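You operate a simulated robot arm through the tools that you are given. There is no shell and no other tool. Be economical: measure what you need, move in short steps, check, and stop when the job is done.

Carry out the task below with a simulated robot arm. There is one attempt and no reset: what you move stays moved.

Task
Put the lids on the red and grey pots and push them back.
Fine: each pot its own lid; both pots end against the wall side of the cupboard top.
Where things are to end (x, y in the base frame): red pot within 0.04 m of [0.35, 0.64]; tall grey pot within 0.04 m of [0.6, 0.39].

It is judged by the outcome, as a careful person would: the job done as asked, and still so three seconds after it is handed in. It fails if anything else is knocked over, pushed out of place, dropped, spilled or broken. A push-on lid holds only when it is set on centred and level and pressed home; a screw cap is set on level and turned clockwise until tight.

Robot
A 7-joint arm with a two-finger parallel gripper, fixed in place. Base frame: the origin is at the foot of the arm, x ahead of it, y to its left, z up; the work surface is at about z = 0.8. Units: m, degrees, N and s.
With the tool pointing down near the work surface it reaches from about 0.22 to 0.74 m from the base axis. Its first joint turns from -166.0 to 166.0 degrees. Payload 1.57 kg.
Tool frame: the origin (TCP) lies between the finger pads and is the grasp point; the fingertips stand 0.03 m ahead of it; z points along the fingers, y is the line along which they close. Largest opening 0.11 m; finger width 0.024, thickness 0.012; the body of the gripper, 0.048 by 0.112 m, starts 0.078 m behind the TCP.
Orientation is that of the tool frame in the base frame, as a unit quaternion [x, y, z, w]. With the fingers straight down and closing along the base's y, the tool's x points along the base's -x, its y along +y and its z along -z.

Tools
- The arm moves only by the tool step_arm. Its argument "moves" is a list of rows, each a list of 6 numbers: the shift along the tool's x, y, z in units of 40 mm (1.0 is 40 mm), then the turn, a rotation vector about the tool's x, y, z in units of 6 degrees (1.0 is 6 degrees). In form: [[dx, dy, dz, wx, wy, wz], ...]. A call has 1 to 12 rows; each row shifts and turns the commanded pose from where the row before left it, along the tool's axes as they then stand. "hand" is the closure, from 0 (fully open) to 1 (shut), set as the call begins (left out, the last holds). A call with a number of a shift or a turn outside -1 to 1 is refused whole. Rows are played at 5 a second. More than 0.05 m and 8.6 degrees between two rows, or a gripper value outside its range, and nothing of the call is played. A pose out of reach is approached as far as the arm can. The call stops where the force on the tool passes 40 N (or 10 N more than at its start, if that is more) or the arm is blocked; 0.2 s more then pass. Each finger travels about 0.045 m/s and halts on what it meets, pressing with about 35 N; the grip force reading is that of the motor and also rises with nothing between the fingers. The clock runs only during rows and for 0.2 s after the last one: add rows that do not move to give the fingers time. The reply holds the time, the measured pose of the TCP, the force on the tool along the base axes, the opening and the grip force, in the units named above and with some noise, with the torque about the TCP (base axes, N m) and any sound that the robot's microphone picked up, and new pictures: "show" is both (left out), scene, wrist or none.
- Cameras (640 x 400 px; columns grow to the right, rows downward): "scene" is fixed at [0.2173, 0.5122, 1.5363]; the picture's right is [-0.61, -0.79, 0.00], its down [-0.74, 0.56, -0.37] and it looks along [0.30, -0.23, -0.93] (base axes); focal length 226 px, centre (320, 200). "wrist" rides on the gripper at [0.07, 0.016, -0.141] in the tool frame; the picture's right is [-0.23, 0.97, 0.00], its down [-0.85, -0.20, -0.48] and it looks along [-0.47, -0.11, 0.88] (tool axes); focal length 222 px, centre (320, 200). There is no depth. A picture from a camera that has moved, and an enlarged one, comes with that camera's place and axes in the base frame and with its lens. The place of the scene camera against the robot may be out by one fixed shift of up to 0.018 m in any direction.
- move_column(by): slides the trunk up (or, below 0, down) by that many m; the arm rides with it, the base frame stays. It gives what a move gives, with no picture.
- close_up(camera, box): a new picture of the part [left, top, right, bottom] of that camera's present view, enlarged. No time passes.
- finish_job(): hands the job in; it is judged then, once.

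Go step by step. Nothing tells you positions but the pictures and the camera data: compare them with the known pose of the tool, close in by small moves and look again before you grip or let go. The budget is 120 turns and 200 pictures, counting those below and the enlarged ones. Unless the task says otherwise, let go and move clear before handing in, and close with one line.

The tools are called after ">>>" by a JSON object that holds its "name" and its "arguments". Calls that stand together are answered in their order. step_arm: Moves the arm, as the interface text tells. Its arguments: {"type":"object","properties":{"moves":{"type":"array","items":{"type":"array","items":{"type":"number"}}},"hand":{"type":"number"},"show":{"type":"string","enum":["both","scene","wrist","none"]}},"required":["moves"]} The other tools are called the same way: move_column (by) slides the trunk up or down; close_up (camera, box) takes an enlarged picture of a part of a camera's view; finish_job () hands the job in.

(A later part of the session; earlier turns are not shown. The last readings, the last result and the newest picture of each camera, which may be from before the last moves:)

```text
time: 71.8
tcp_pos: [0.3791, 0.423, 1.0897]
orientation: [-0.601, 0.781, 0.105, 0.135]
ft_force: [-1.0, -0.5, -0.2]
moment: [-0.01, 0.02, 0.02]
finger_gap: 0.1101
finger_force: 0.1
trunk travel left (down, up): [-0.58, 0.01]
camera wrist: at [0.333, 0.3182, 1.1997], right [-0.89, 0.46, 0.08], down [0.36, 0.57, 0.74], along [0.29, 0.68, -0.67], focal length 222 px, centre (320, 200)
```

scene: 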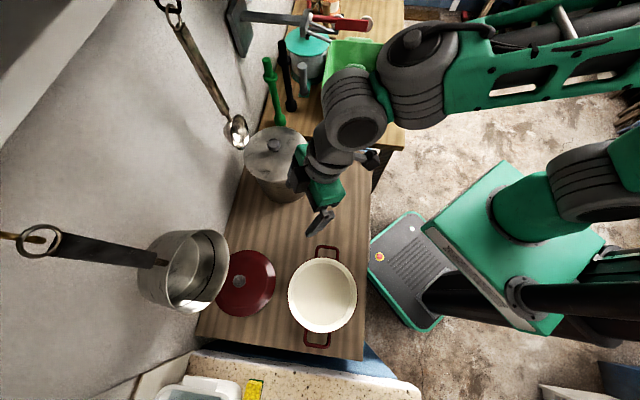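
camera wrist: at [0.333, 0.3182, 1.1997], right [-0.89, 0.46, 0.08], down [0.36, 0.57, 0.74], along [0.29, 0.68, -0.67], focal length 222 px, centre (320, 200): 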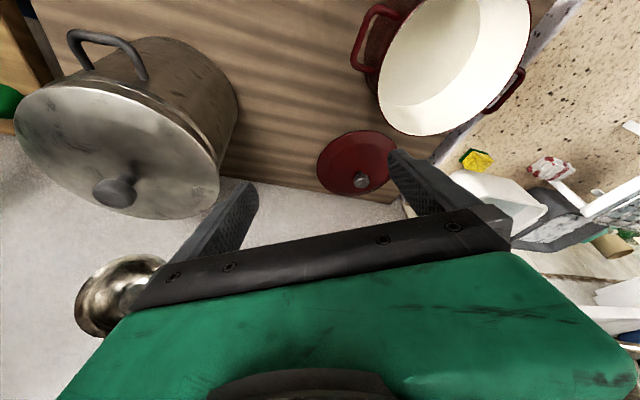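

Good view: the grey lid sits flat, and the red knob is confirmed near (0.376, 0.664, 0.852). I'm lowering the trunk a bit, moving up to the standoff and tilting to 36°.

>>> {"name": "move_column", "arguments": {"by": -0.1}}

>>> {"name": "step_arm", "arguments": {"moves": [[-0.874, 0.41, 0.45, 0, 0, 0], [-0.874, 0.41, 0.45, 0, 0, 0], [-0.874, 0.41, 0.45, 0, 0, 0], [-0.5, 0.41, 0.25, 0, 0, 0], [0, 0, 0, 0, -0.9, 0], [0, 0, 0, 0, -0.9, 0], [0, 0, 0, 0, -0.9, 0]]}}

```text
time: 73.1
tcp_pos: [0.3801, 0.4234, 0.9908]
orientation: [-0.601, 0.781, 0.104, 0.135]
ft_force: [0.4, 0.2, -0.5]
moment: [0.0, 0.0, 0.02]
finger_gap: 0.11
finger_force: 0.1
trunk travel left (down, up): [-0.48, 0.11]
```

```text
time: 74.7
tcp_pos: [0.351, 0.5747, 0.9731]
orientation: [-0.58, 0.754, 0.189, 0.245]
ft_force: [0.3, 0.1, 0.0]
moment: [-0.04, 0.01, -0.04]
finger_gap: 0.1099
finger_force: 0.1
trunk travel left (down, up): [-0.48, 0.11]
camera wrist: at [0.2991, 0.4428, 1.0461], right [-0.89, 0.43, 0.13], down [0.3, 0.35, 0.89], along [0.33, 0.84, -0.44], focal length 222 px, centre (320, 200)
```

scene: 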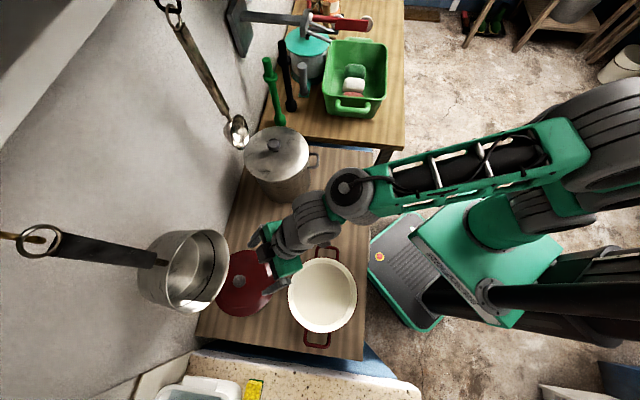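
wrist: 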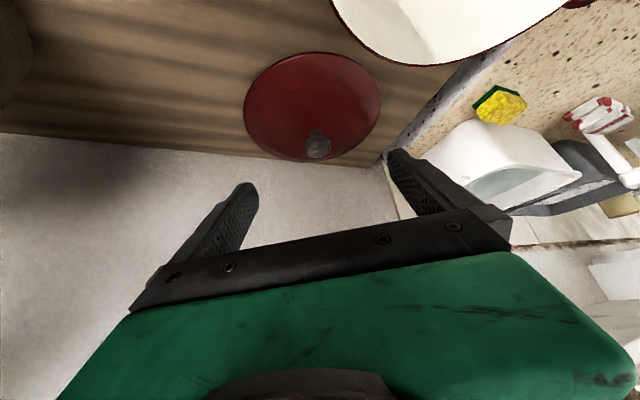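

The knob is dead ahead, 0.152 m along the tool axis. I'm advancing 0.10 m.

>>> {"name": "step_arm", "arguments": {"moves": [[0, 0, 0.85, 0, 0, 0], [0, 0, 0.85, 0, 0, 0], [0, 0, 0.85, 0, 0, 0]], "show": "scene"}}

>>> {"name": "close_up", "arguments": {"camera": "wrist", "box": [180, 60, 460, 235]}}

```text
time: 75.5
tcp_pos: [0.3677, 0.6306, 0.8884]
orientation: [-0.58, 0.753, 0.189, 0.245]
ft_force: [0.3, -0.5, -0.2]
moment: [0.02, 0.0, -0.02]
finger_gap: 0.1098
finger_force: 0.0
trunk travel left (down, up): [-0.48, 0.11]
```

scene: 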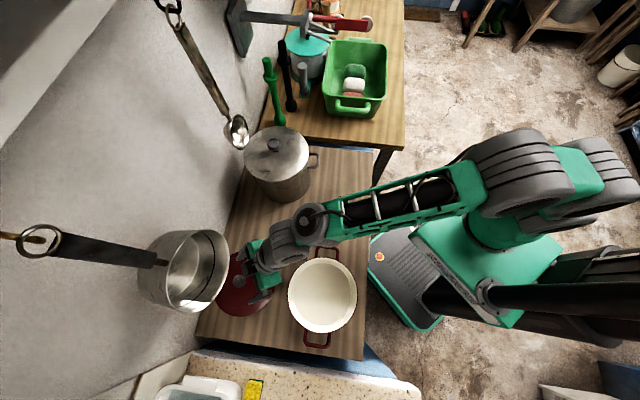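

```text
2.29 times, centred on (320, 148) of wrist
camera zoom: at [0.3146, 0.4999, 0.9617], right [-0.89, 0.43, 0.13], down [0.3, 0.35, 0.89], along [0.33, 0.84, -0.44], focal length 508 px, centre (320, 320)
```

zoom: 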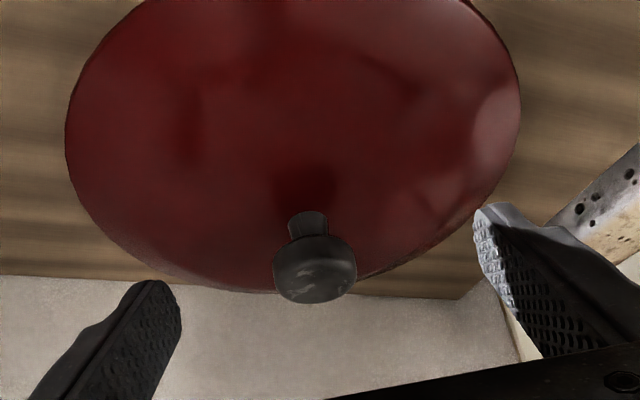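

>>> {"name": "step_arm", "arguments": {"moves": [[-0.05, -0.03, 0.35, 0, 0, 0], [-0.05, -0.03, 0.35, 0, 0, 0]], "show": "none"}}

>>> {"name": "close_up", "arguments": {"camera": "wrist", "box": [180, 60, 460, 235]}}

```text
time: 76.1
tcp_pos: [0.3742, 0.6495, 0.8674]
orientation: [-0.581, 0.753, 0.189, 0.244]
ft_force: [0.1, -0.3, 0.1]
moment: [0.0, 0.0, -0.03]
finger_gap: 0.1099
finger_force: 0.0
trunk travel left (down, up): [-0.48, 0.11]
```

```text
2.29 times, centred on (320, 148) of wrist
camera zoom: at [0.3213, 0.5198, 0.9412], right [-0.89, 0.43, 0.13], down [0.3, 0.35, 0.89], along [0.33, 0.83, -0.44], focal length 508 px, centre (320, 320)
```

zoom: 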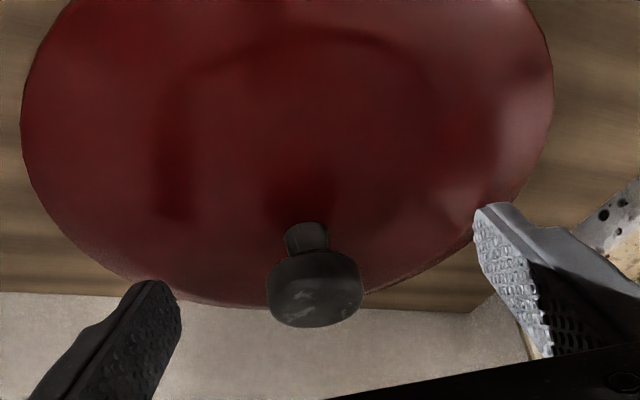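

>>> {"name": "step_arm", "arguments": {"moves": [[0, -0.02, 0.13, 0, 0, 0], [0, 0, 0, 0, 0, 0], [0, 0, 0, 0, 0, 0], [0, 0, 0, 0, 0, 0], [0, 0, 0, 0, 0, 0], [0, 0, 0, 0, 0, 0], [0, 0, 0, 0, 0, 0]], "hand": 1, "show": "none"}}

>>> {"name": "close_up", "arguments": {"camera": "wrist", "box": [180, 60, 460, 235]}}

```text
time: 77.7
tcp_pos: [0.375, 0.6525, 0.8653]
orientation: [-0.58, 0.754, 0.189, 0.244]
ft_force: [0.1, 1.0, 0.4]
moment: [-0.02, -0.02, 0.01]
finger_gap: 0.0331
finger_force: 35.4
trunk travel left (down, up): [-0.48, 0.11]
```

```text
2.29 times, centred on (320, 148) of wrist
camera zoom: at [0.3225, 0.5221, 0.938], right [-0.89, 0.43, 0.13], down [0.3, 0.35, 0.89], along [0.33, 0.84, -0.44], focal length 508 px, centre (320, 320)
```

zoom: 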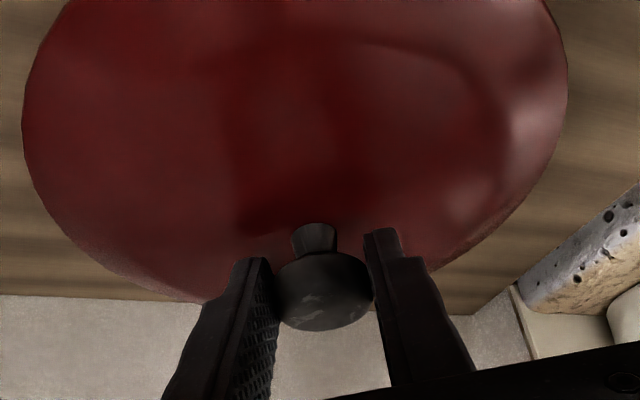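

The red knob is gripped. I'll lift 3 cm with the trunk and carry the lid out from under the pan, toward free table near (0.415, 0.48).

>>> {"name": "move_column", "arguments": {"by": 0.03}}

>>> {"name": "step_arm", "arguments": {"moves": [[0.725, -0.76, -0.527, 0, 0, 0], [0.725, -0.76, -0.527, 0, 0, 0]]}}

```text
time: 78.4
tcp_pos: [0.3753, 0.654, 0.8944]
orientation: [-0.581, 0.754, 0.188, 0.244]
ft_force: [0.2, 0.1, -2.2]
moment: [-0.01, 0.04, -0.01]
finger_gap: 0.0333
finger_force: 34.8
trunk travel left (down, up): [-0.51, 0.08]
```

```text
time: 79.0
tcp_pos: [0.4158, 0.565, 0.8957]
orientation: [-0.58, 0.754, 0.189, 0.244]
ft_force: [0.3, 0.3, -1.8]
moment: [-0.05, 0.02, 0.0]
finger_gap: 0.0331
finger_force: 34.4
trunk travel left (down, up): [-0.51, 0.08]
camera wrist: at [0.3642, 0.4341, 0.9691], right [-0.89, 0.43, 0.13], down [0.3, 0.35, 0.89], along [0.33, 0.84, -0.44], focal length 222 px, centre (320, 200)
```

scene: 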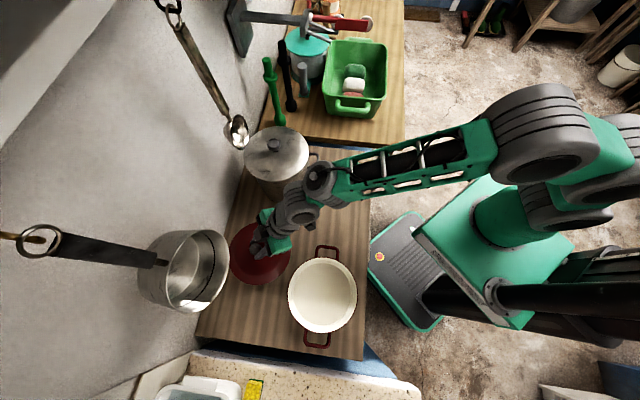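
wrist: 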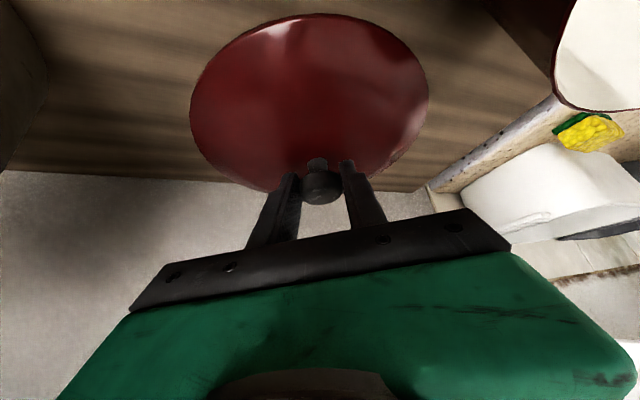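

>>> {"name": "step_arm", "arguments": {"moves": [[0.72, -0.17, -0.52, 0, 0, 0], [0.72, -0.17, -0.52, 0, 0, 0]], "show": "scene"}}

```text
time: 79.6
tcp_pos: [0.4106, 0.4932, 0.8957]
orientation: [-0.581, 0.753, 0.189, 0.245]
ft_force: [-0.1, 0.2, -1.5]
moment: [-0.03, 0.02, -0.02]
finger_gap: 0.033
finger_force: 35.4
trunk travel left (down, up): [-0.51, 0.08]
```

scene: 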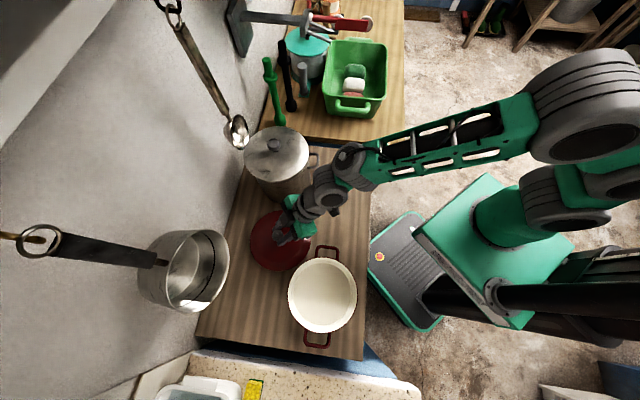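

I'm shifting it slightly away from the red handle, then lowering to the table.

>>> {"name": "step_arm", "arguments": {"moves": [[-0.26, -0.19, 0.19, 0, 0, 0], [0.19, 0, 0.263, 0, 0, 0], [0.19, 0, 0.263, 0, 0, 0]], "show": "none"}}

>>> {"name": "step_arm", "arguments": {"moves": [[0.044, 0, 0.06, 0, 0, 0]], "show": "scene"}}

>>> {"name": "step_arm", "arguments": {"moves": [[0.044, 0, 0.06, 0, 0, 0]], "show": "none"}}

```text
time: 80.4
tcp_pos: [0.4196, 0.5064, 0.8682]
orientation: [-0.579, 0.754, 0.188, 0.244]
ft_force: [-0.2, 0.3, -3.1]
moment: [-0.06, -0.01, 0.03]
finger_gap: 0.0333
finger_force: 35.1
trunk travel left (down, up): [-0.51, 0.08]
```

```text
time: 80.8
tcp_pos: [0.4203, 0.5064, 0.8644]
orientation: [-0.58, 0.754, 0.188, 0.244]
ft_force: [-0.2, -0.2, -1.7]
moment: [-0.02, 0.01, 0.01]
finger_gap: 0.0332
finger_force: 34.9
trunk travel left (down, up): [-0.51, 0.08]
```

scene: 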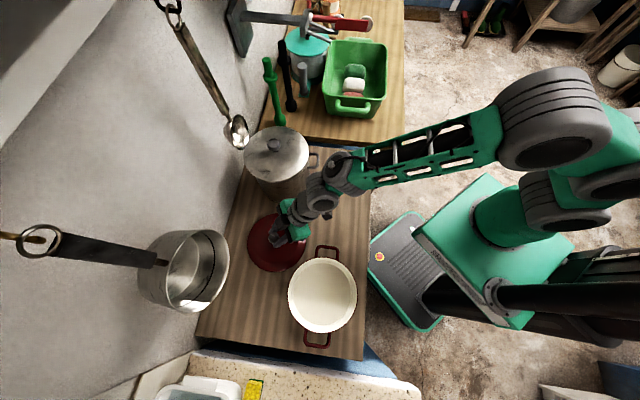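

```text
time: 81.2
tcp_pos: [0.4201, 0.5066, 0.8655]
orientation: [-0.58, 0.753, 0.189, 0.246]
ft_force: [-1.7, -2.3, 7.8]
moment: [-0.84, 0.34, -0.01]
finger_gap: 0.0329
finger_force: 34.9
trunk travel left (down, up): [-0.51, 0.08]
```

The lid is on the table. I'm opening, rising, and straightening the tool to vertical.

>>> {"name": "step_arm", "arguments": {"moves": [[0, 0, 0, 0, 0, 0], [0, 0, 0, 0, 0, 0], [0, 0, 0, 0, 0, 0], [0, 0, 0, 0, 0, 0], [0, 0, 0, 0, 0, 0], [0, 0, 0, 0, 0, 0]], "hand": 0, "show": "none"}}

>>> {"name": "move_column", "arguments": {"by": 0.075}}

>>> {"name": "step_arm", "arguments": {"moves": [[0.6, -0.2, -0.8, 0, 0, 0], [0, 0, 0, 0, 1, 0], [0, 0, 0, 0, 1, 0], [0, 0, 0, 0, 1, 0], [0, 0, 0, 0, 1, 0], [0, 0, 0, 0, 1, 0], [0, 0, 0, 0, 1, 0]]}}

```text
time: 82.6
tcp_pos: [0.4205, 0.5073, 0.8627]
orientation: [-0.581, 0.754, 0.189, 0.243]
ft_force: [0.5, -0.4, 0.1]
moment: [0.04, -0.01, -0.02]
finger_gap: 0.1099
finger_force: 0.0
trunk travel left (down, up): [-0.51, 0.08]
```

```text
time: 83.8
tcp_pos: [0.4197, 0.506, 0.9378]
orientation: [-0.581, 0.753, 0.188, 0.244]
ft_force: [-0.2, -0.1, 1.1]
moment: [0.0, -0.01, 0.02]
finger_gap: 0.1099
finger_force: 0.1
trunk travel left (down, up): [-0.585, 0.005]
```

```text
time: 85.3
tcp_pos: [0.4199, 0.4688, 0.9488]
orientation: [-0.61, 0.792, 0.0, -0.002]
ft_force: [0.2, -0.6, -0.3]
moment: [-0.02, 0.0, -0.01]
finger_gap: 0.11
finger_force: 0.2
trunk travel left (down, up): [-0.585, 0.005]
camera wrist: at [0.3836, 0.4052, 1.0908], right [-0.88, 0.47, 0.0], down [0.41, 0.78, 0.48], along [0.22, 0.42, -0.88], focal length 222 px, centre (320, 200)
```

scene: 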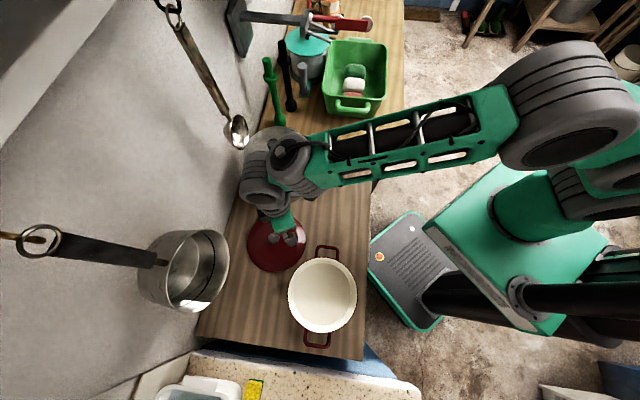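
wrist: 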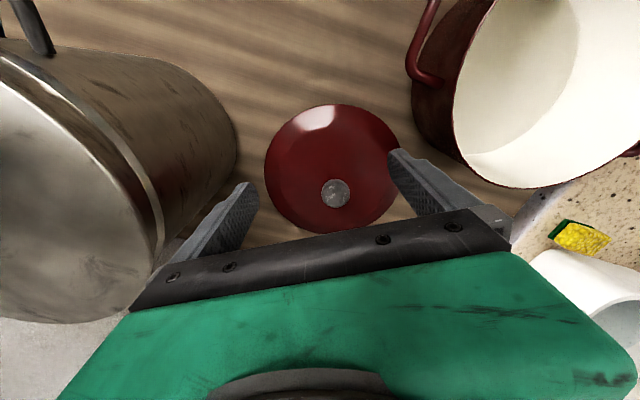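

The red lid lies flat with its knob near (0.422, 0.518). I'm aligning over it.

>>> {"name": "step_arm", "arguments": {"moves": [[-0.6, 0.128, 0.3, 0, 0, 0], [-0.6, 0.128, 0.3, 0, 0, 0]], "show": "scene"}}

>>> {"name": "close_up", "arguments": {"camera": "wrist", "box": [160, 20, 480, 220]}}

```text
time: 86.0
tcp_pos: [0.4213, 0.5181, 0.9252]
orientation: [-0.61, 0.792, 0.001, -0.002]
ft_force: [-0.2, 0.5, 0.6]
moment: [-0.04, 0.04, 0.03]
finger_gap: 0.11
finger_force: 0.0
trunk travel left (down, up): [-0.585, 0.005]
```

scene: 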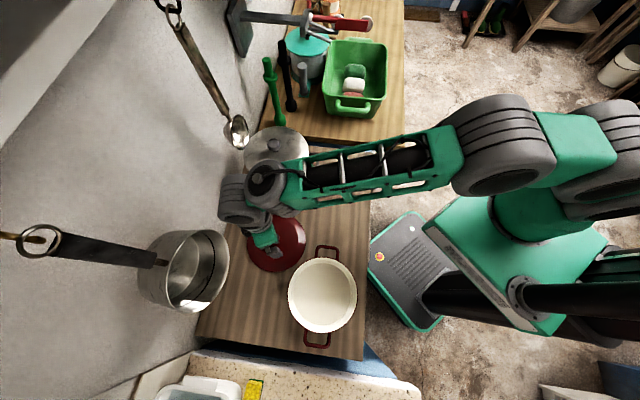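

```text
2.00 times, centred on (320, 120) of wrist
camera zoom: at [0.3867, 0.4553, 1.0659], right [-0.88, 0.47, 0.0], down [0.41, 0.78, 0.48], along [0.22, 0.42, -0.88], focal length 444 px, centre (320, 360)
```

zoom: 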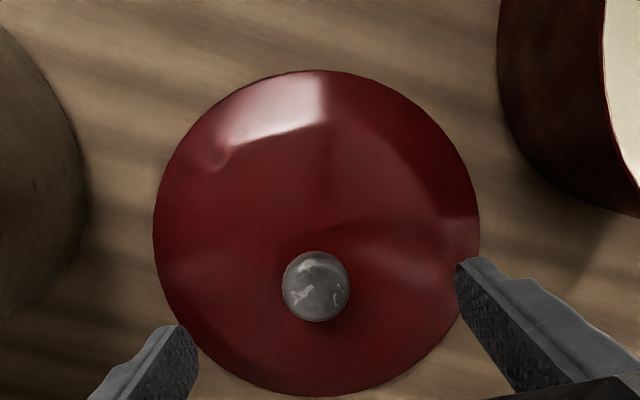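

>>> {"name": "step_arm", "arguments": {"moves": [[0, 0, 0.5, 0, 0, 0], [0, 0, 0.5, 0, 0, 0], [0, 0, 0.45, 0, 0, 0]], "show": "none"}}

>>> {"name": "close_up", "arguments": {"camera": "wrist", "box": [160, 20, 480, 220]}}

```text
time: 86.8
tcp_pos: [0.4191, 0.5183, 0.8657]
orientation: [-0.61, 0.792, 0.0, 0.0]
ft_force: [0.4, 0.2, -0.2]
moment: [0.0, 0.0, -0.01]
finger_gap: 0.1098
finger_force: 0.0
trunk travel left (down, up): [-0.585, 0.005]
```

```text
2.00 times, centred on (320, 120) of wrist
camera zoom: at [0.3848, 0.4545, 1.0073], right [-0.88, 0.47, 0.0], down [0.41, 0.78, 0.48], along [0.22, 0.42, -0.88], focal length 444 px, centre (320, 360)
```

zoom: 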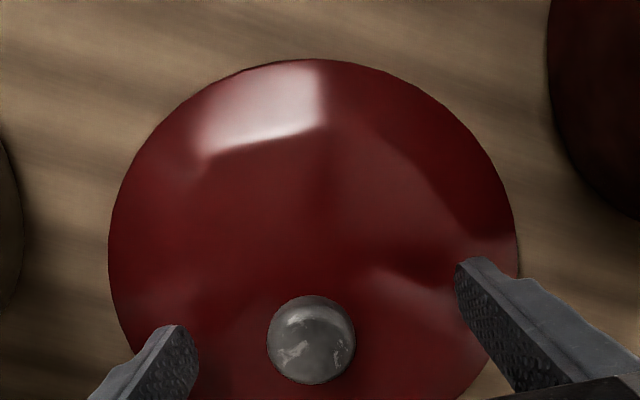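

>>> {"name": "step_arm", "arguments": {"moves": [[0, 0, 0, 0, 0, 0], [0, 0, 0, 0, 0, 0], [0, 0, 0, 0, 0, 0], [0, 0, 0, 0, 0, 0], [0, 0, 0, 0, 0, 0], [0, 0, 0, 0, 0, 0], [0, 0, 0, 0, 0, 0]], "hand": 1, "show": "none"}}

>>> {"name": "step_arm", "arguments": {"moves": [[0.3, 0, -0.5, 0, 0, 0], [0.5, 0, -0.7, 0, 0, 0], [0.5, 0, -0.9, 0, 0, 0], [0, 0, -0.9, 0, 0, 0]]}}

```text
time: 88.3
tcp_pos: [0.4196, 0.518, 0.8656]
orientation: [-0.61, 0.792, 0.0, -0.001]
ft_force: [1.7, -0.7, 0.7]
moment: [-0.01, -0.03, 0.03]
finger_gap: 0.0333
finger_force: 34.5
trunk travel left (down, up): [-0.585, 0.005]
```

```text
time: 89.3
tcp_pos: [0.4072, 0.4639, 0.9893]
orientation: [-0.611, 0.792, 0.0, -0.001]
ft_force: [0.2, -0.3, -1.1]
moment: [0.01, 0.0, -0.01]
finger_gap: 0.0332
finger_force: 35.3
trunk travel left (down, up): [-0.585, 0.005]
camera wrist: at [0.3719, 0.4011, 1.1299], right [-0.88, 0.47, 0.0], down [0.41, 0.78, 0.48], along [0.22, 0.42, -0.88], focal length 222 px, centre (320, 200)
```

scene: 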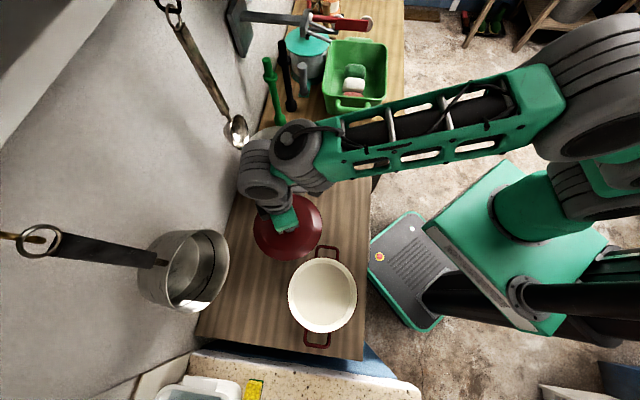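
wrist: 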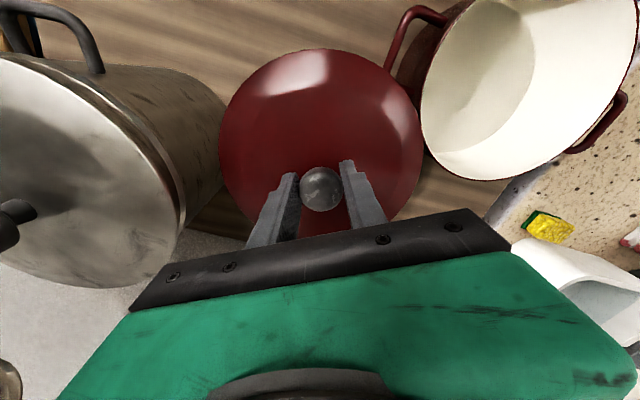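

The lid is held vertically now. I'm measuring the red pot's rim.

>>> {"name": "close_up", "arguments": {"camera": "wrist", "box": [360, 0, 640, 200]}}

>>> {"name": "close_up", "arguments": {"camera": "scene", "box": [240, 230, 400, 360]}}

```text
2.00 times, centred on (500, 100) of wrist
camera zoom: at [0.3719, 0.4011, 1.1299], right [-0.88, 0.47, 0.0], down [0.41, 0.78, 0.48], along [0.22, 0.42, -0.88], focal length 444 px, centre (-40, 400)
```

zoom: 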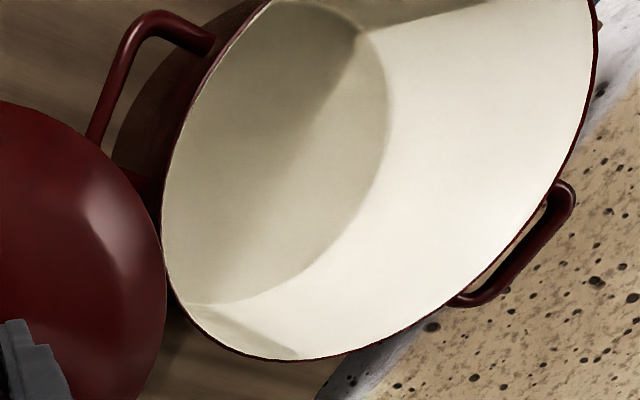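

```text
3.08 times, centred on (320, 295) of scene
camera zoom: at [0.2173, 0.5122, 1.5363], right [-0.61, -0.79, 0.0], down [-0.74, 0.56, -0.37], along [0.3, -0.23, -0.93], focal length 697 px, centre (320, -92)
```

zoom: 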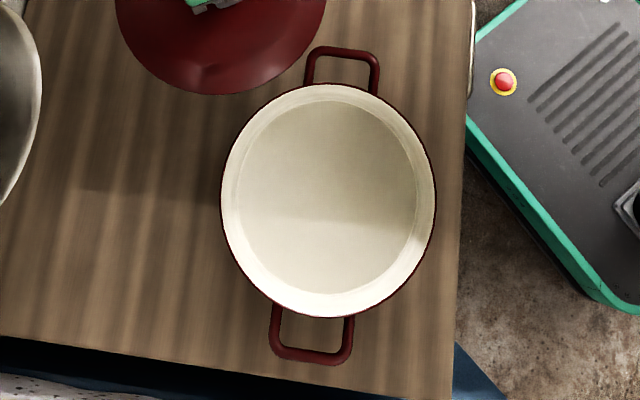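

With the scene camera's offset now calibrated, the red pot is near (0.214, 0.495) with its rim at z≈0.903. I'll rise a little and carry the lid over.

>>> {"name": "step_arm", "arguments": {"moves": [[0, 0, -0.9, 0, 0, 0], [0.0975, 0.975, 0, 0, 0, 0], [0.0975, 0.975, 0, 0, 0, 0], [0.0975, 0.975, 0, 0, 0, 0], [0.0975, 0.975, 0, 0, 0, 0], [0.0975, 0.975, 0, 0, 0, 0]]}}

>>> {"name": "close_up", "arguments": {"camera": "scene", "box": [240, 230, 400, 360]}}

```text
time: 90.8
tcp_pos: [0.2142, 0.4983, 1.0268]
orientation: [-0.61, 0.793, -0.001, 0.0]
ft_force: [0.6, 0.5, -3.5]
moment: [0.01, 0.02, -0.01]
finger_gap: 0.033
finger_force: 35.2
trunk travel left (down, up): [-0.585, 0.005]
camera wrist: at [0.1797, 0.4346, 1.1675], right [-0.88, 0.47, 0.0], down [0.41, 0.78, 0.48], along [0.22, 0.42, -0.88], focal length 222 px, centre (320, 200)
```

scene: 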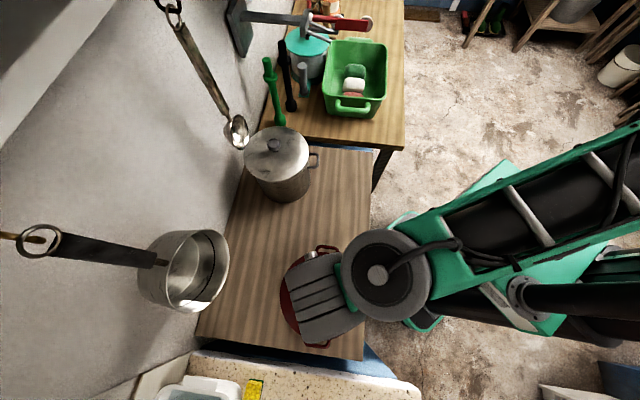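
wrist: 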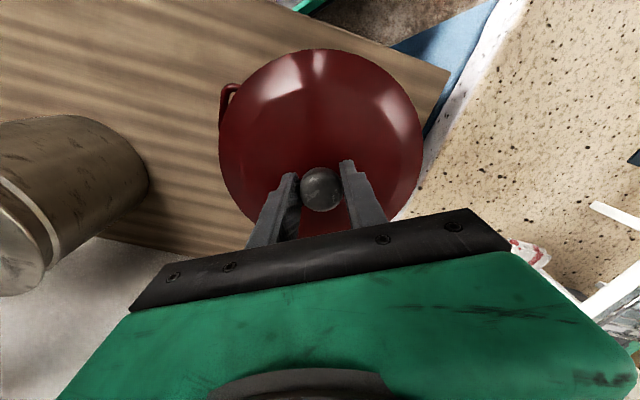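

```text
3.08 times, centred on (320, 295) of scene
camera zoom: at [0.2173, 0.5122, 1.5363], right [-0.61, -0.79, 0.0], down [-0.74, 0.56, -0.37], along [0.3, -0.23, -0.93], focal length 697 px, centre (320, -92)
```

zoom: 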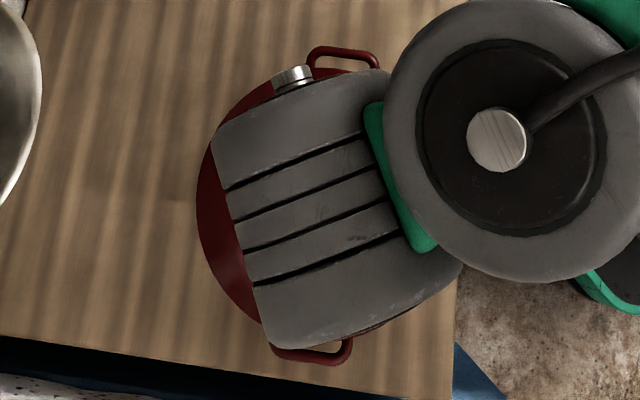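

The arm hides part of the scene view, but the visible lid edge agrees with the estimate. I'll make a small correction and descend partway.

>>> {"name": "step_arm", "arguments": {"moves": [[0.09, -0.01, 0.5, 0, 0, 0], [0, 0, 0.5, 0, 0, 0]], "show": "none"}}

>>> {"name": "close_up", "arguments": {"camera": "scene", "box": [240, 230, 400, 360]}}

>>> {"name": "close_up", "arguments": {"camera": "wrist", "box": [160, 20, 480, 220]}}

```text
time: 91.3
tcp_pos: [0.2136, 0.4937, 0.9841]
orientation: [-0.61, 0.792, 0.0, 0.0]
ft_force: [-0.9, -0.3, -2.7]
moment: [0.05, -0.03, -0.02]
finger_gap: 0.0332
finger_force: 35.0
trunk travel left (down, up): [-0.585, 0.005]
```

```text
3.08 times, centred on (320, 295) of scene
camera zoom: at [0.2173, 0.5122, 1.5363], right [-0.61, -0.79, 0.0], down [-0.74, 0.56, -0.37], along [0.3, -0.23, -0.93], focal length 697 px, centre (320, -92)
```

zoom: 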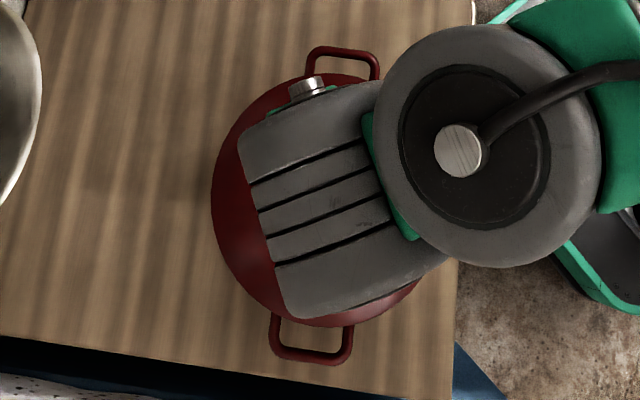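

```text
2.00 times, centred on (320, 120) of wrist
camera zoom: at [0.1784, 0.4296, 1.1257], right [-0.88, 0.47, 0.0], down [0.41, 0.78, 0.48], along [0.22, 0.42, -0.88], focal length 444 px, centre (320, 360)
```

zoom: 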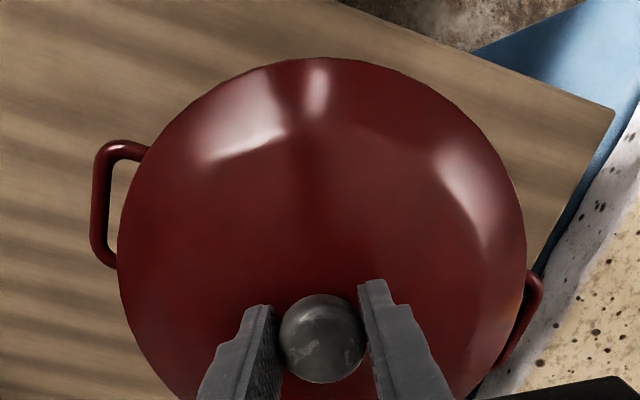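

The lid is centred on the rim to within about 2 mm. I'm descending in fine steps.

>>> {"name": "step_arm", "arguments": {"moves": [[0, 0, 0.15, 0, 0, 0], [0, 0, 0.12, 0, 0, 0]], "show": "none"}}

>>> {"name": "step_arm", "arguments": {"moves": [[0, 0, 0.08, 0, 0, 0]], "show": "none"}}

>>> {"name": "step_arm", "arguments": {"moves": [[0, 0, 0.06, 0, 0, 0]], "show": "none"}}

```text
time: 92.0
tcp_pos: [0.2139, 0.4938, 0.9737]
orientation: [-0.61, 0.792, 0.0, -0.001]
ft_force: [0.3, 0.0, -1.6]
moment: [-0.04, 0.0, 0.01]
finger_gap: 0.0332
finger_force: 34.8
trunk travel left (down, up): [-0.585, 0.005]
```

```text
time: 92.3
tcp_pos: [0.2126, 0.4926, 0.9691]
orientation: [-0.61, 0.792, 0.0, -0.001]
ft_force: [0.4, 0.5, -2.5]
moment: [-0.03, 0.0, -0.05]
finger_gap: 0.0332
finger_force: 35.3
trunk travel left (down, up): [-0.585, 0.005]
```

```text
time: 92.8
tcp_pos: [0.2128, 0.4941, 0.9668]
orientation: [-0.61, 0.792, 0.001, -0.001]
ft_force: [0.4, 0.7, -2.3]
moment: [0.07, 0.01, -0.02]
finger_gap: 0.0332
finger_force: 34.2
trunk travel left (down, up): [-0.585, 0.005]
```

>>> {"name": "step_arm", "arguments": {"moves": [[0, 0, 0.06, 0, 0, 0]], "show": "none"}}

>>> {"name": "step_arm", "arguments": {"moves": [[0, 0, 0.06, 0, 0, 0]], "show": "none"}}

>>> {"name": "step_arm", "arguments": {"moves": [[0, 0, 0.06, 0, 0, 0]], "show": "none"}}

>>> {"name": "close_up", "arguments": {"camera": "wrist", "box": [160, 20, 480, 220]}}

>>> {"name": "close_up", "arguments": {"camera": "scene", "box": [240, 230, 400, 360]}}

```text
time: 93.2
tcp_pos: [0.2136, 0.4946, 0.9641]
orientation: [-0.61, 0.792, 0.0, -0.001]
ft_force: [-0.3, 0.3, -2.7]
moment: [0.03, -0.03, 0.03]
finger_gap: 0.0331
finger_force: 35.0
trunk travel left (down, up): [-0.585, 0.005]
```

```text
time: 93.5
tcp_pos: [0.2126, 0.4936, 0.9624]
orientation: [-0.61, 0.793, 0.0, -0.001]
ft_force: [0.2, -0.3, -2.8]
moment: [0.02, 0.01, 0.01]
finger_gap: 0.0331
finger_force: 35.1
trunk travel left (down, up): [-0.585, 0.005]
```

```text
time: 94.0
tcp_pos: [0.2145, 0.4955, 0.9606]
orientation: [-0.61, 0.792, 0.0, 0.0]
ft_force: [0.5, 0.4, 0.8]
moment: [-0.27, -0.05, 0.02]
finger_gap: 0.0334
finger_force: 35.4
trunk travel left (down, up): [-0.585, 0.005]
```

```text
2.00 times, centred on (320, 120) of wrist
camera zoom: at [0.1786, 0.4308, 1.1015], right [-0.88, 0.47, 0.0], down [0.41, 0.78, 0.48], along [0.22, 0.42, -0.88], focal length 444 px, centre (320, 360)
```

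zoom: 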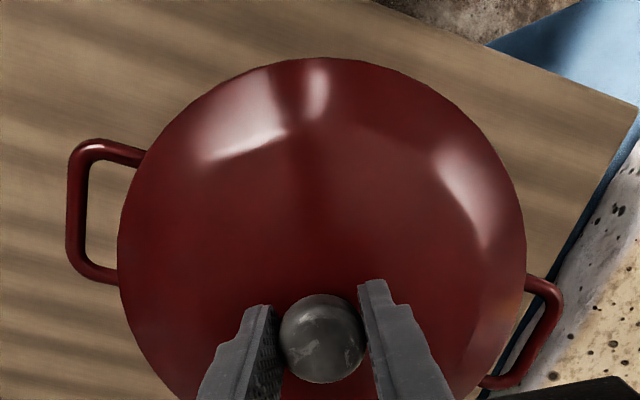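

```text
3.08 times, centred on (320, 295) of scene
camera zoom: at [0.2173, 0.5122, 1.5363], right [-0.61, -0.79, 0.0], down [-0.74, 0.56, -0.37], along [0.3, -0.23, -0.93], focal length 697 px, centre (320, -92)
```

zoom: 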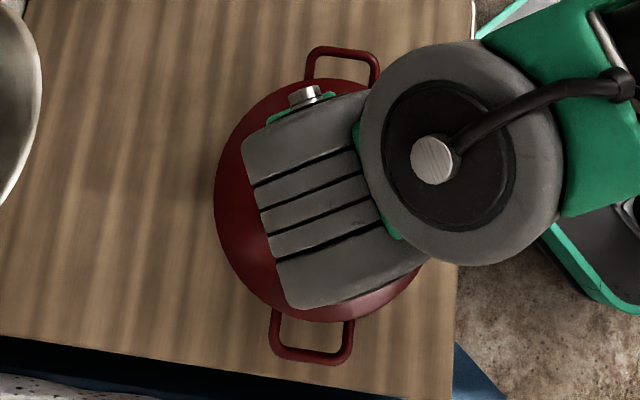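

Contact is starting and it's well centred. I'm pressing on in fine steps.

>>> {"name": "step_arm", "arguments": {"moves": [[0, 0, 0.06, 0, 0, 0]], "show": "none"}}

>>> {"name": "step_arm", "arguments": {"moves": [[0, 0, 0.06, 0, 0, 0]], "show": "none"}}

>>> {"name": "step_arm", "arguments": {"moves": [[0, 0, 0.05, 0, 0, 0]], "show": "none"}}

```text
time: 94.3
tcp_pos: [0.2131, 0.4955, 0.9603]
orientation: [-0.61, 0.792, 0.002, 0.001]
ft_force: [-1.3, -5.5, 18.4]
moment: [-0.78, 0.21, -0.03]
finger_gap: 0.0329
finger_force: 35.6
trunk travel left (down, up): [-0.585, 0.005]
```

```text
time: 94.8
tcp_pos: [0.213, 0.4946, 0.9582]
orientation: [-0.61, 0.792, 0.002, 0.002]
ft_force: [-0.6, -4.3, 27.2]
moment: [0.11, -0.01, 0.02]
finger_gap: 0.0336
finger_force: 35.2
trunk travel left (down, up): [-0.585, 0.005]
```

```text
time: 95.2
tcp_pos: [0.2132, 0.4948, 0.9555]
orientation: [-0.611, 0.792, 0.002, 0.002]
ft_force: [0.3, 1.0, 26.4]
moment: [0.13, -0.05, -0.01]
finger_gap: 0.033
finger_force: 34.7
trunk travel left (down, up): [-0.585, 0.005]
```

>>> {"name": "step_arm", "arguments": {"moves": [[0, 0, -0.05, 0, 0, 0], [0, 0, 0, 0, 0, 0]], "show": "none"}}

>>> {"name": "step_arm", "arguments": {"moves": [[0, 0, 0, 0, 0, 0], [0, 0, 0, 0, 0, 0], [0, 0, 0, 0, 0, 0], [0, 0, 0, 0, 0, 0], [0, 0, 0, 0, 0, 0]], "hand": 0, "show": "none"}}

```text
time: 95.8
tcp_pos: [0.2131, 0.4927, 0.9545]
orientation: [-0.61, 0.793, 0.0, -0.001]
ft_force: [1.3, 6.2, 15.5]
moment: [0.57, -0.16, 0.01]
finger_gap: 0.033
finger_force: 35.4
trunk travel left (down, up): [-0.585, 0.005]
```

```text
time: 97.0
tcp_pos: [0.213, 0.4934, 0.9549]
orientation: [-0.61, 0.792, 0.0, -0.001]
ft_force: [-0.5, -0.4, 0.6]
moment: [-0.03, -0.03, 0.0]
finger_gap: 0.1098
finger_force: 0.0
trunk travel left (down, up): [-0.585, 0.005]
```

Released. I'm rising to clear the knob and looking.

>>> {"name": "step_arm", "arguments": {"moves": [[0, 0, -0.9, 0, 0, 0], [0, 0, -0.9, 0, 0, 0]], "show": "none"}}

>>> {"name": "close_up", "arguments": {"camera": "wrist", "box": [160, 0, 480, 200]}}

```text
time: 97.5
tcp_pos: [0.2145, 0.4911, 1.0292]
orientation: [-0.61, 0.792, 0.0, -0.001]
ft_force: [-0.1, 1.1, 0.0]
moment: [-0.01, -0.01, 0.04]
finger_gap: 0.1099
finger_force: 0.1
trunk travel left (down, up): [-0.585, 0.005]
```

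```text
2.00 times, centred on (320, 100) of wrist
camera zoom: at [0.1805, 0.4281, 1.17], right [-0.88, 0.47, 0.0], down [0.41, 0.78, 0.48], along [0.22, 0.42, -0.88], focal length 444 px, centre (320, 400)
```

zoom: 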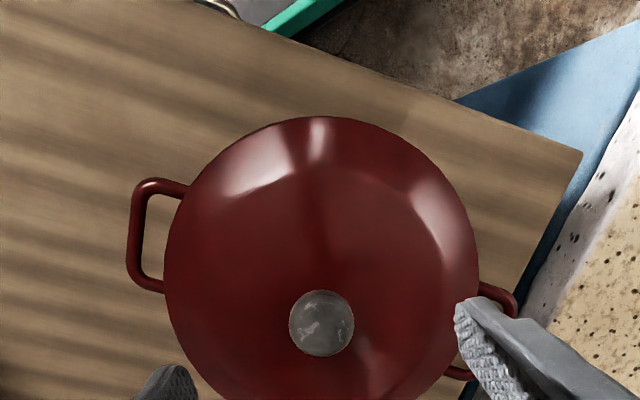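

>>> {"name": "step_arm", "arguments": {"moves": [[0, 0, 0, 0, 0, 0], [0, 0, 0, 0, 0, 0], [0, 0, 0, 0, 0, 0], [0, 0, 0, 0, 0, 0], [0, 0, 0, 0, 0, 0], [0, 0, 0, 0, 0, 0], [0.03, 0.02, 0.4, 0, 0, 0]], "hand": 1, "show": "none"}}

>>> {"name": "step_arm", "arguments": {"moves": [[0, 0, 0.1, 0, 0, 0], [0, 0, 0.1, 0, 0, 0], [0, 0, 0.1, 0, 0, 0], [0, 0, 0.1, 0, 0, 0], [0, 0, 0.1, 0, 0, 0], [0, 0, 0.1, 0, 0, 0], [0, 0, 0.1, 0, 0, 0], [0, 0, 0.1, 0, 0, 0], [0, 0, 0.1, 0, 0, 0], [0, 0, 0.1, 0, 0, 0]], "show": "none"}}

>>> {"name": "close_up", "arguments": {"camera": "wrist", "box": [160, 0, 480, 200]}}

```text
time: 99.2
tcp_pos: [0.2133, 0.491, 1.0117]
orientation: [-0.611, 0.792, 0.0, -0.002]
ft_force: [0.0, 0.1, -0.3]
moment: [0.0, 0.01, 0.01]
finger_gap: 0.0002
finger_force: 18.1
trunk travel left (down, up): [-0.585, 0.005]
```

```text
time: 101.1
tcp_pos: [0.2123, 0.4962, 0.9868]
orientation: [-0.611, 0.791, 0.004, 0.006]
ft_force: [-2.3, -2.4, 16.4]
moment: [-0.28, 0.09, 0.01]
finger_gap: 0.0
finger_force: 21.4
trunk travel left (down, up): [-0.585, 0.005]
stopped in row 9: the force on the tool passed its limit at 44 N (the readings are from after the stop); the commanded pose is now the measured one
```

```text
2.00 times, centred on (320, 100) of wrist
camera zoom: at [0.1776, 0.4306, 1.1263], right [-0.88, 0.47, 0.0], down [0.41, 0.77, 0.49], along [0.23, 0.43, -0.87], focal length 444 px, centre (320, 400)
```

zoom: 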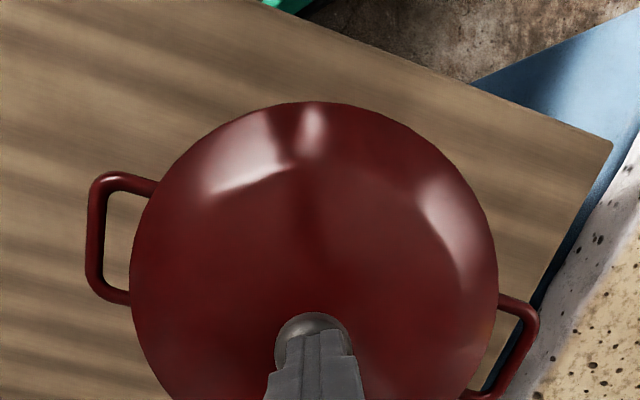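

The knob has sunk about 7 mm since first touch, as the grey one did. I'll press once more to confirm it stays there.

>>> {"name": "step_arm", "arguments": {"moves": [[0, 0, -0.2, 0, 0, 0], [0, 0, 0.08, 0, 0, 0], [0, 0, 0.08, 0, 0, 0], [0, 0, 0.08, 0, 0, 0], [0, 0, 0.08, 0, 0, 0], [0, 0, 0.08, 0, 0, 0], [0, 0, 0.08, 0, 0, 0], [0, 0, 0.08, 0, 0, 0]], "show": "none"}}

>>> {"name": "step_arm", "arguments": {"moves": [[0, 0, -0.8, 0, 0, 0], [0, 0, -0.8, 0, 0, 0], [0, 0, -0.8, 0, 0, 0]]}}

>>> {"name": "close_up", "arguments": {"camera": "wrist", "box": [160, 0, 480, 200]}}

```text
time: 102.3
tcp_pos: [0.2141, 0.4983, 0.9859]
orientation: [-0.61, 0.792, 0.006, 0.008]
ft_force: [-1.0, -4.3, 17.4]
moment: [-0.34, 0.03, 0.05]
finger_gap: 0.0
finger_force: 21.8
trunk travel left (down, up): [-0.585, 0.005]
stopped in row 5: the force on the tool passed its limit at 45 N (the readings are from after the stop); the commanded pose is now the measured one
```

```text
time: 103.1
tcp_pos: [0.2123, 0.4966, 1.0788]
orientation: [-0.61, 0.792, 0.005, 0.006]
ft_force: [-0.1, -0.6, -0.2]
moment: [-0.01, -0.01, 0.05]
finger_gap: 0.0001
finger_force: 21.5
trunk travel left (down, up): [-0.585, 0.005]
camera wrist: at [0.1768, 0.4307, 1.2193], right [-0.88, 0.47, 0.0], down [0.41, 0.77, 0.49], along [0.23, 0.43, -0.87], focal length 222 px, centre (320, 200)
```

scene: 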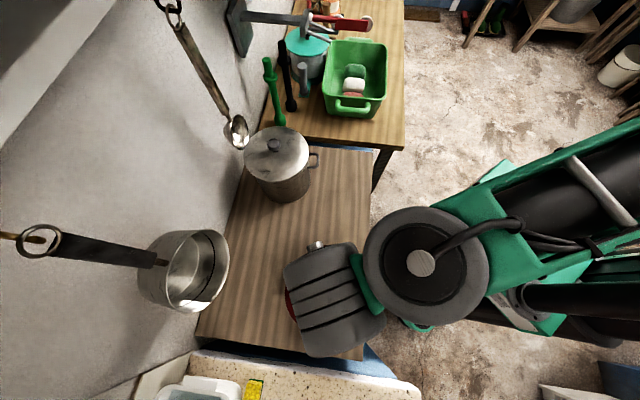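
wrist: 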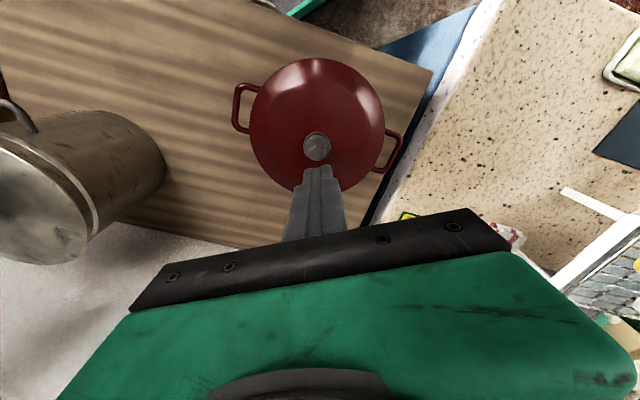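

```text
2.00 times, centred on (320, 100) of wrist
camera zoom: at [0.1768, 0.4307, 1.2193], right [-0.88, 0.47, 0.0], down [0.41, 0.77, 0.49], along [0.23, 0.43, -0.87], focal length 444 px, centre (320, 400)
```

zoom: 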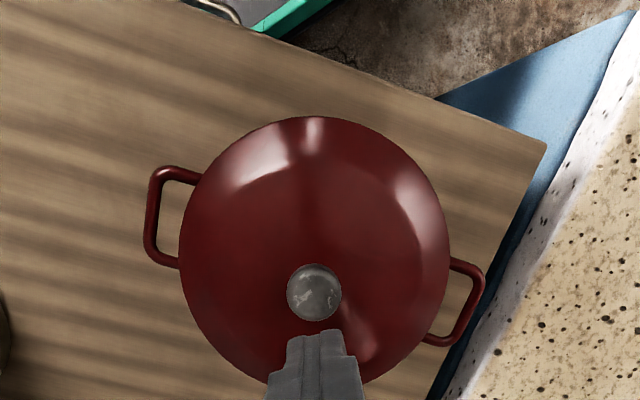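

The red lid stays put under 45 N. Now the red pot's push: I turn to yaw 45°, open the fingers and move to its front side.

>>> {"name": "step_arm", "arguments": {"moves": [[0, 0, 0, 0, 0, 1], [0, 0, 0, 0, 0, 1], [0, 0, 0, 0, 0, 1], [0, 0, 0, 0, 0, 1], [0, 0, 0, 0, 0, 1], [0.93, 0, 0, 0, 0, 0], [0.93, 0, 0, 0, 0, 0], [0.93, 0, 0, 0, 0, 0], [0.93, 0, 0, 0, 0, 0]], "hand": 0}}

```text
time: 105.1
tcp_pos: [0.1075, 0.3922, 1.0775]
orientation: [-0.385, 0.923, 0.005, 0.004]
ft_force: [0.5, -0.2, -0.3]
moment: [0.01, -0.01, 0.04]
finger_gap: 0.11
finger_force: 0.1
trunk travel left (down, up): [-0.585, 0.005]
camera wrist: at [0.0454, 0.3514, 1.2179], right [-0.53, 0.85, 0.01], down [0.74, 0.46, 0.49], along [0.41, 0.27, -0.87], focal length 222 px, centre (320, 200)
```

scene: 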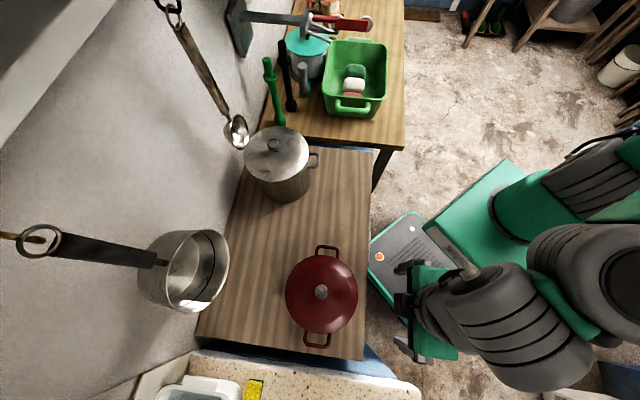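
wrist: 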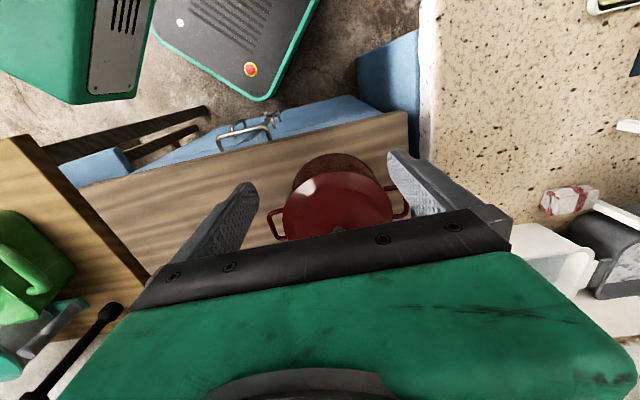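

>>> {"name": "step_arm", "arguments": {"moves": [[0, 0, 0, 0, -1, 0], [0, 0, 0, 0, -1, 0], [0, 0, 0, 0, -1, 0], [0.263, 0, 0.81, 0, 0, 0], [0.263, 0, 0.81, 0, 0, 0], [0.263, 0, 0.81, 0, 0, 0]], "show": "none"}}

>>> {"name": "step_arm", "arguments": {"moves": [[0.263, 0, 0.81, 0, 0, 0], [0.263, 0, 0.81, 0, 0, 0], [0.263, 0, 0.81, 0, 0, 0]]}}

```text
time: 106.5
tcp_pos: [0.1086, 0.3937, 0.9771]
orientation: [-0.378, 0.911, 0.065, 0.149]
ft_force: [-0.5, -0.3, -0.1]
moment: [-0.01, 0.0, 0.0]
finger_gap: 0.1101
finger_force: 0.1
trunk travel left (down, up): [-0.585, 0.005]
```

```text
time: 107.3
tcp_pos: [0.1089, 0.3952, 0.8732]
orientation: [-0.379, 0.911, 0.066, 0.149]
ft_force: [0.9, -0.1, -0.8]
moment: [0.02, 0.05, -0.01]
finger_gap: 0.11
finger_force: 0.1
trunk travel left (down, up): [-0.585, 0.005]
camera wrist: at [0.0168, 0.3262, 0.9844], right [-0.54, 0.84, 0.08], down [0.61, 0.32, 0.73], along [0.58, 0.44, -0.68], focal length 222 px, centre (320, 200)
```

scene: 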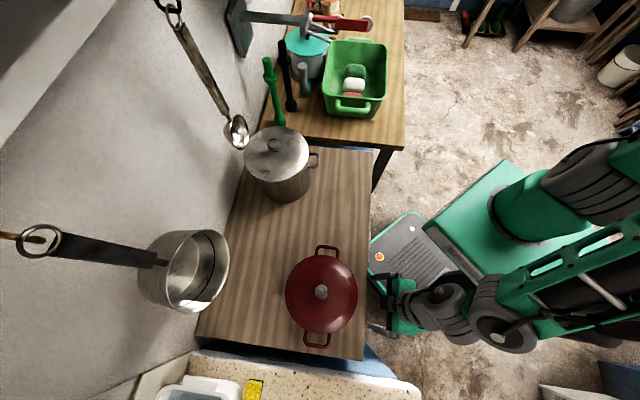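
wrist: 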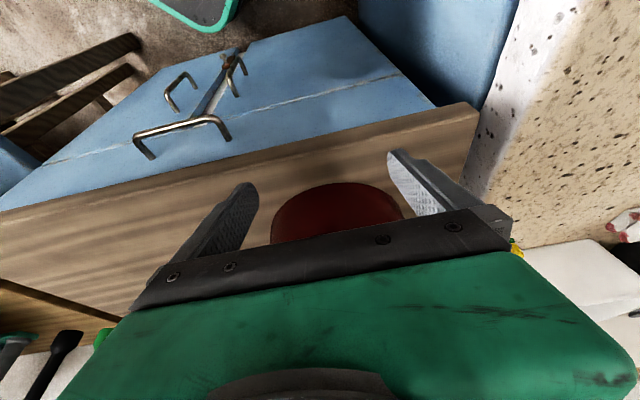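

Tips are at z≈0.845 in front of the pot. I'm advancing to contact and pushing gently.

>>> {"name": "step_arm", "arguments": {"moves": [[-0.475, 0, 0.158, 0, 0, 0], [-0.475, 0, 0.158, 0, 0, 0], [-0.28, 0, 0.094, 0, 0, 0], [-0.28, 0, 0.094, 0, 0, 0], [-0.28, 0, 0.094, 0, 0, 0]]}}

```text
time: 108.5
tcp_pos: [0.1627, 0.4466, 0.8733]
orientation: [-0.379, 0.911, 0.066, 0.148]
ft_force: [-1.9, -1.9, 0.2]
moment: [-0.06, 0.04, 0.03]
finger_gap: 0.1098
finger_force: 0.1
trunk travel left (down, up): [-0.585, 0.005]
camera wrist: at [0.0717, 0.3795, 0.9847], right [-0.54, 0.84, 0.08], down [0.61, 0.32, 0.73], along [0.58, 0.44, -0.68], focal length 222 px, centre (320, 200)
```

scene: 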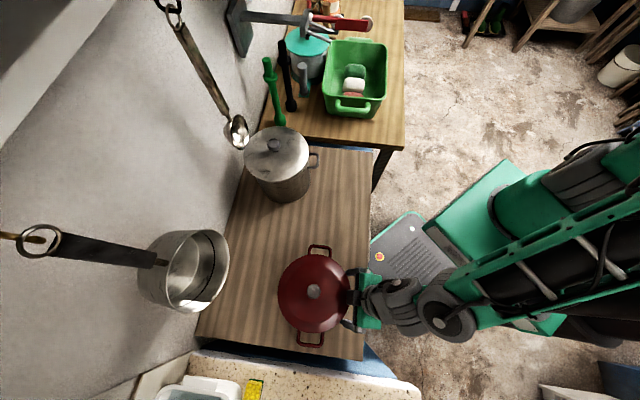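
wrist: 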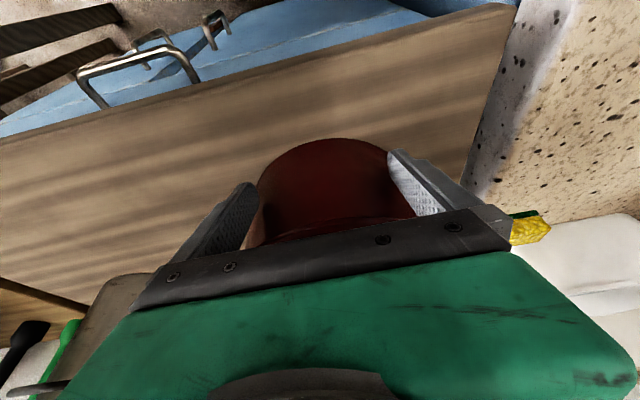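

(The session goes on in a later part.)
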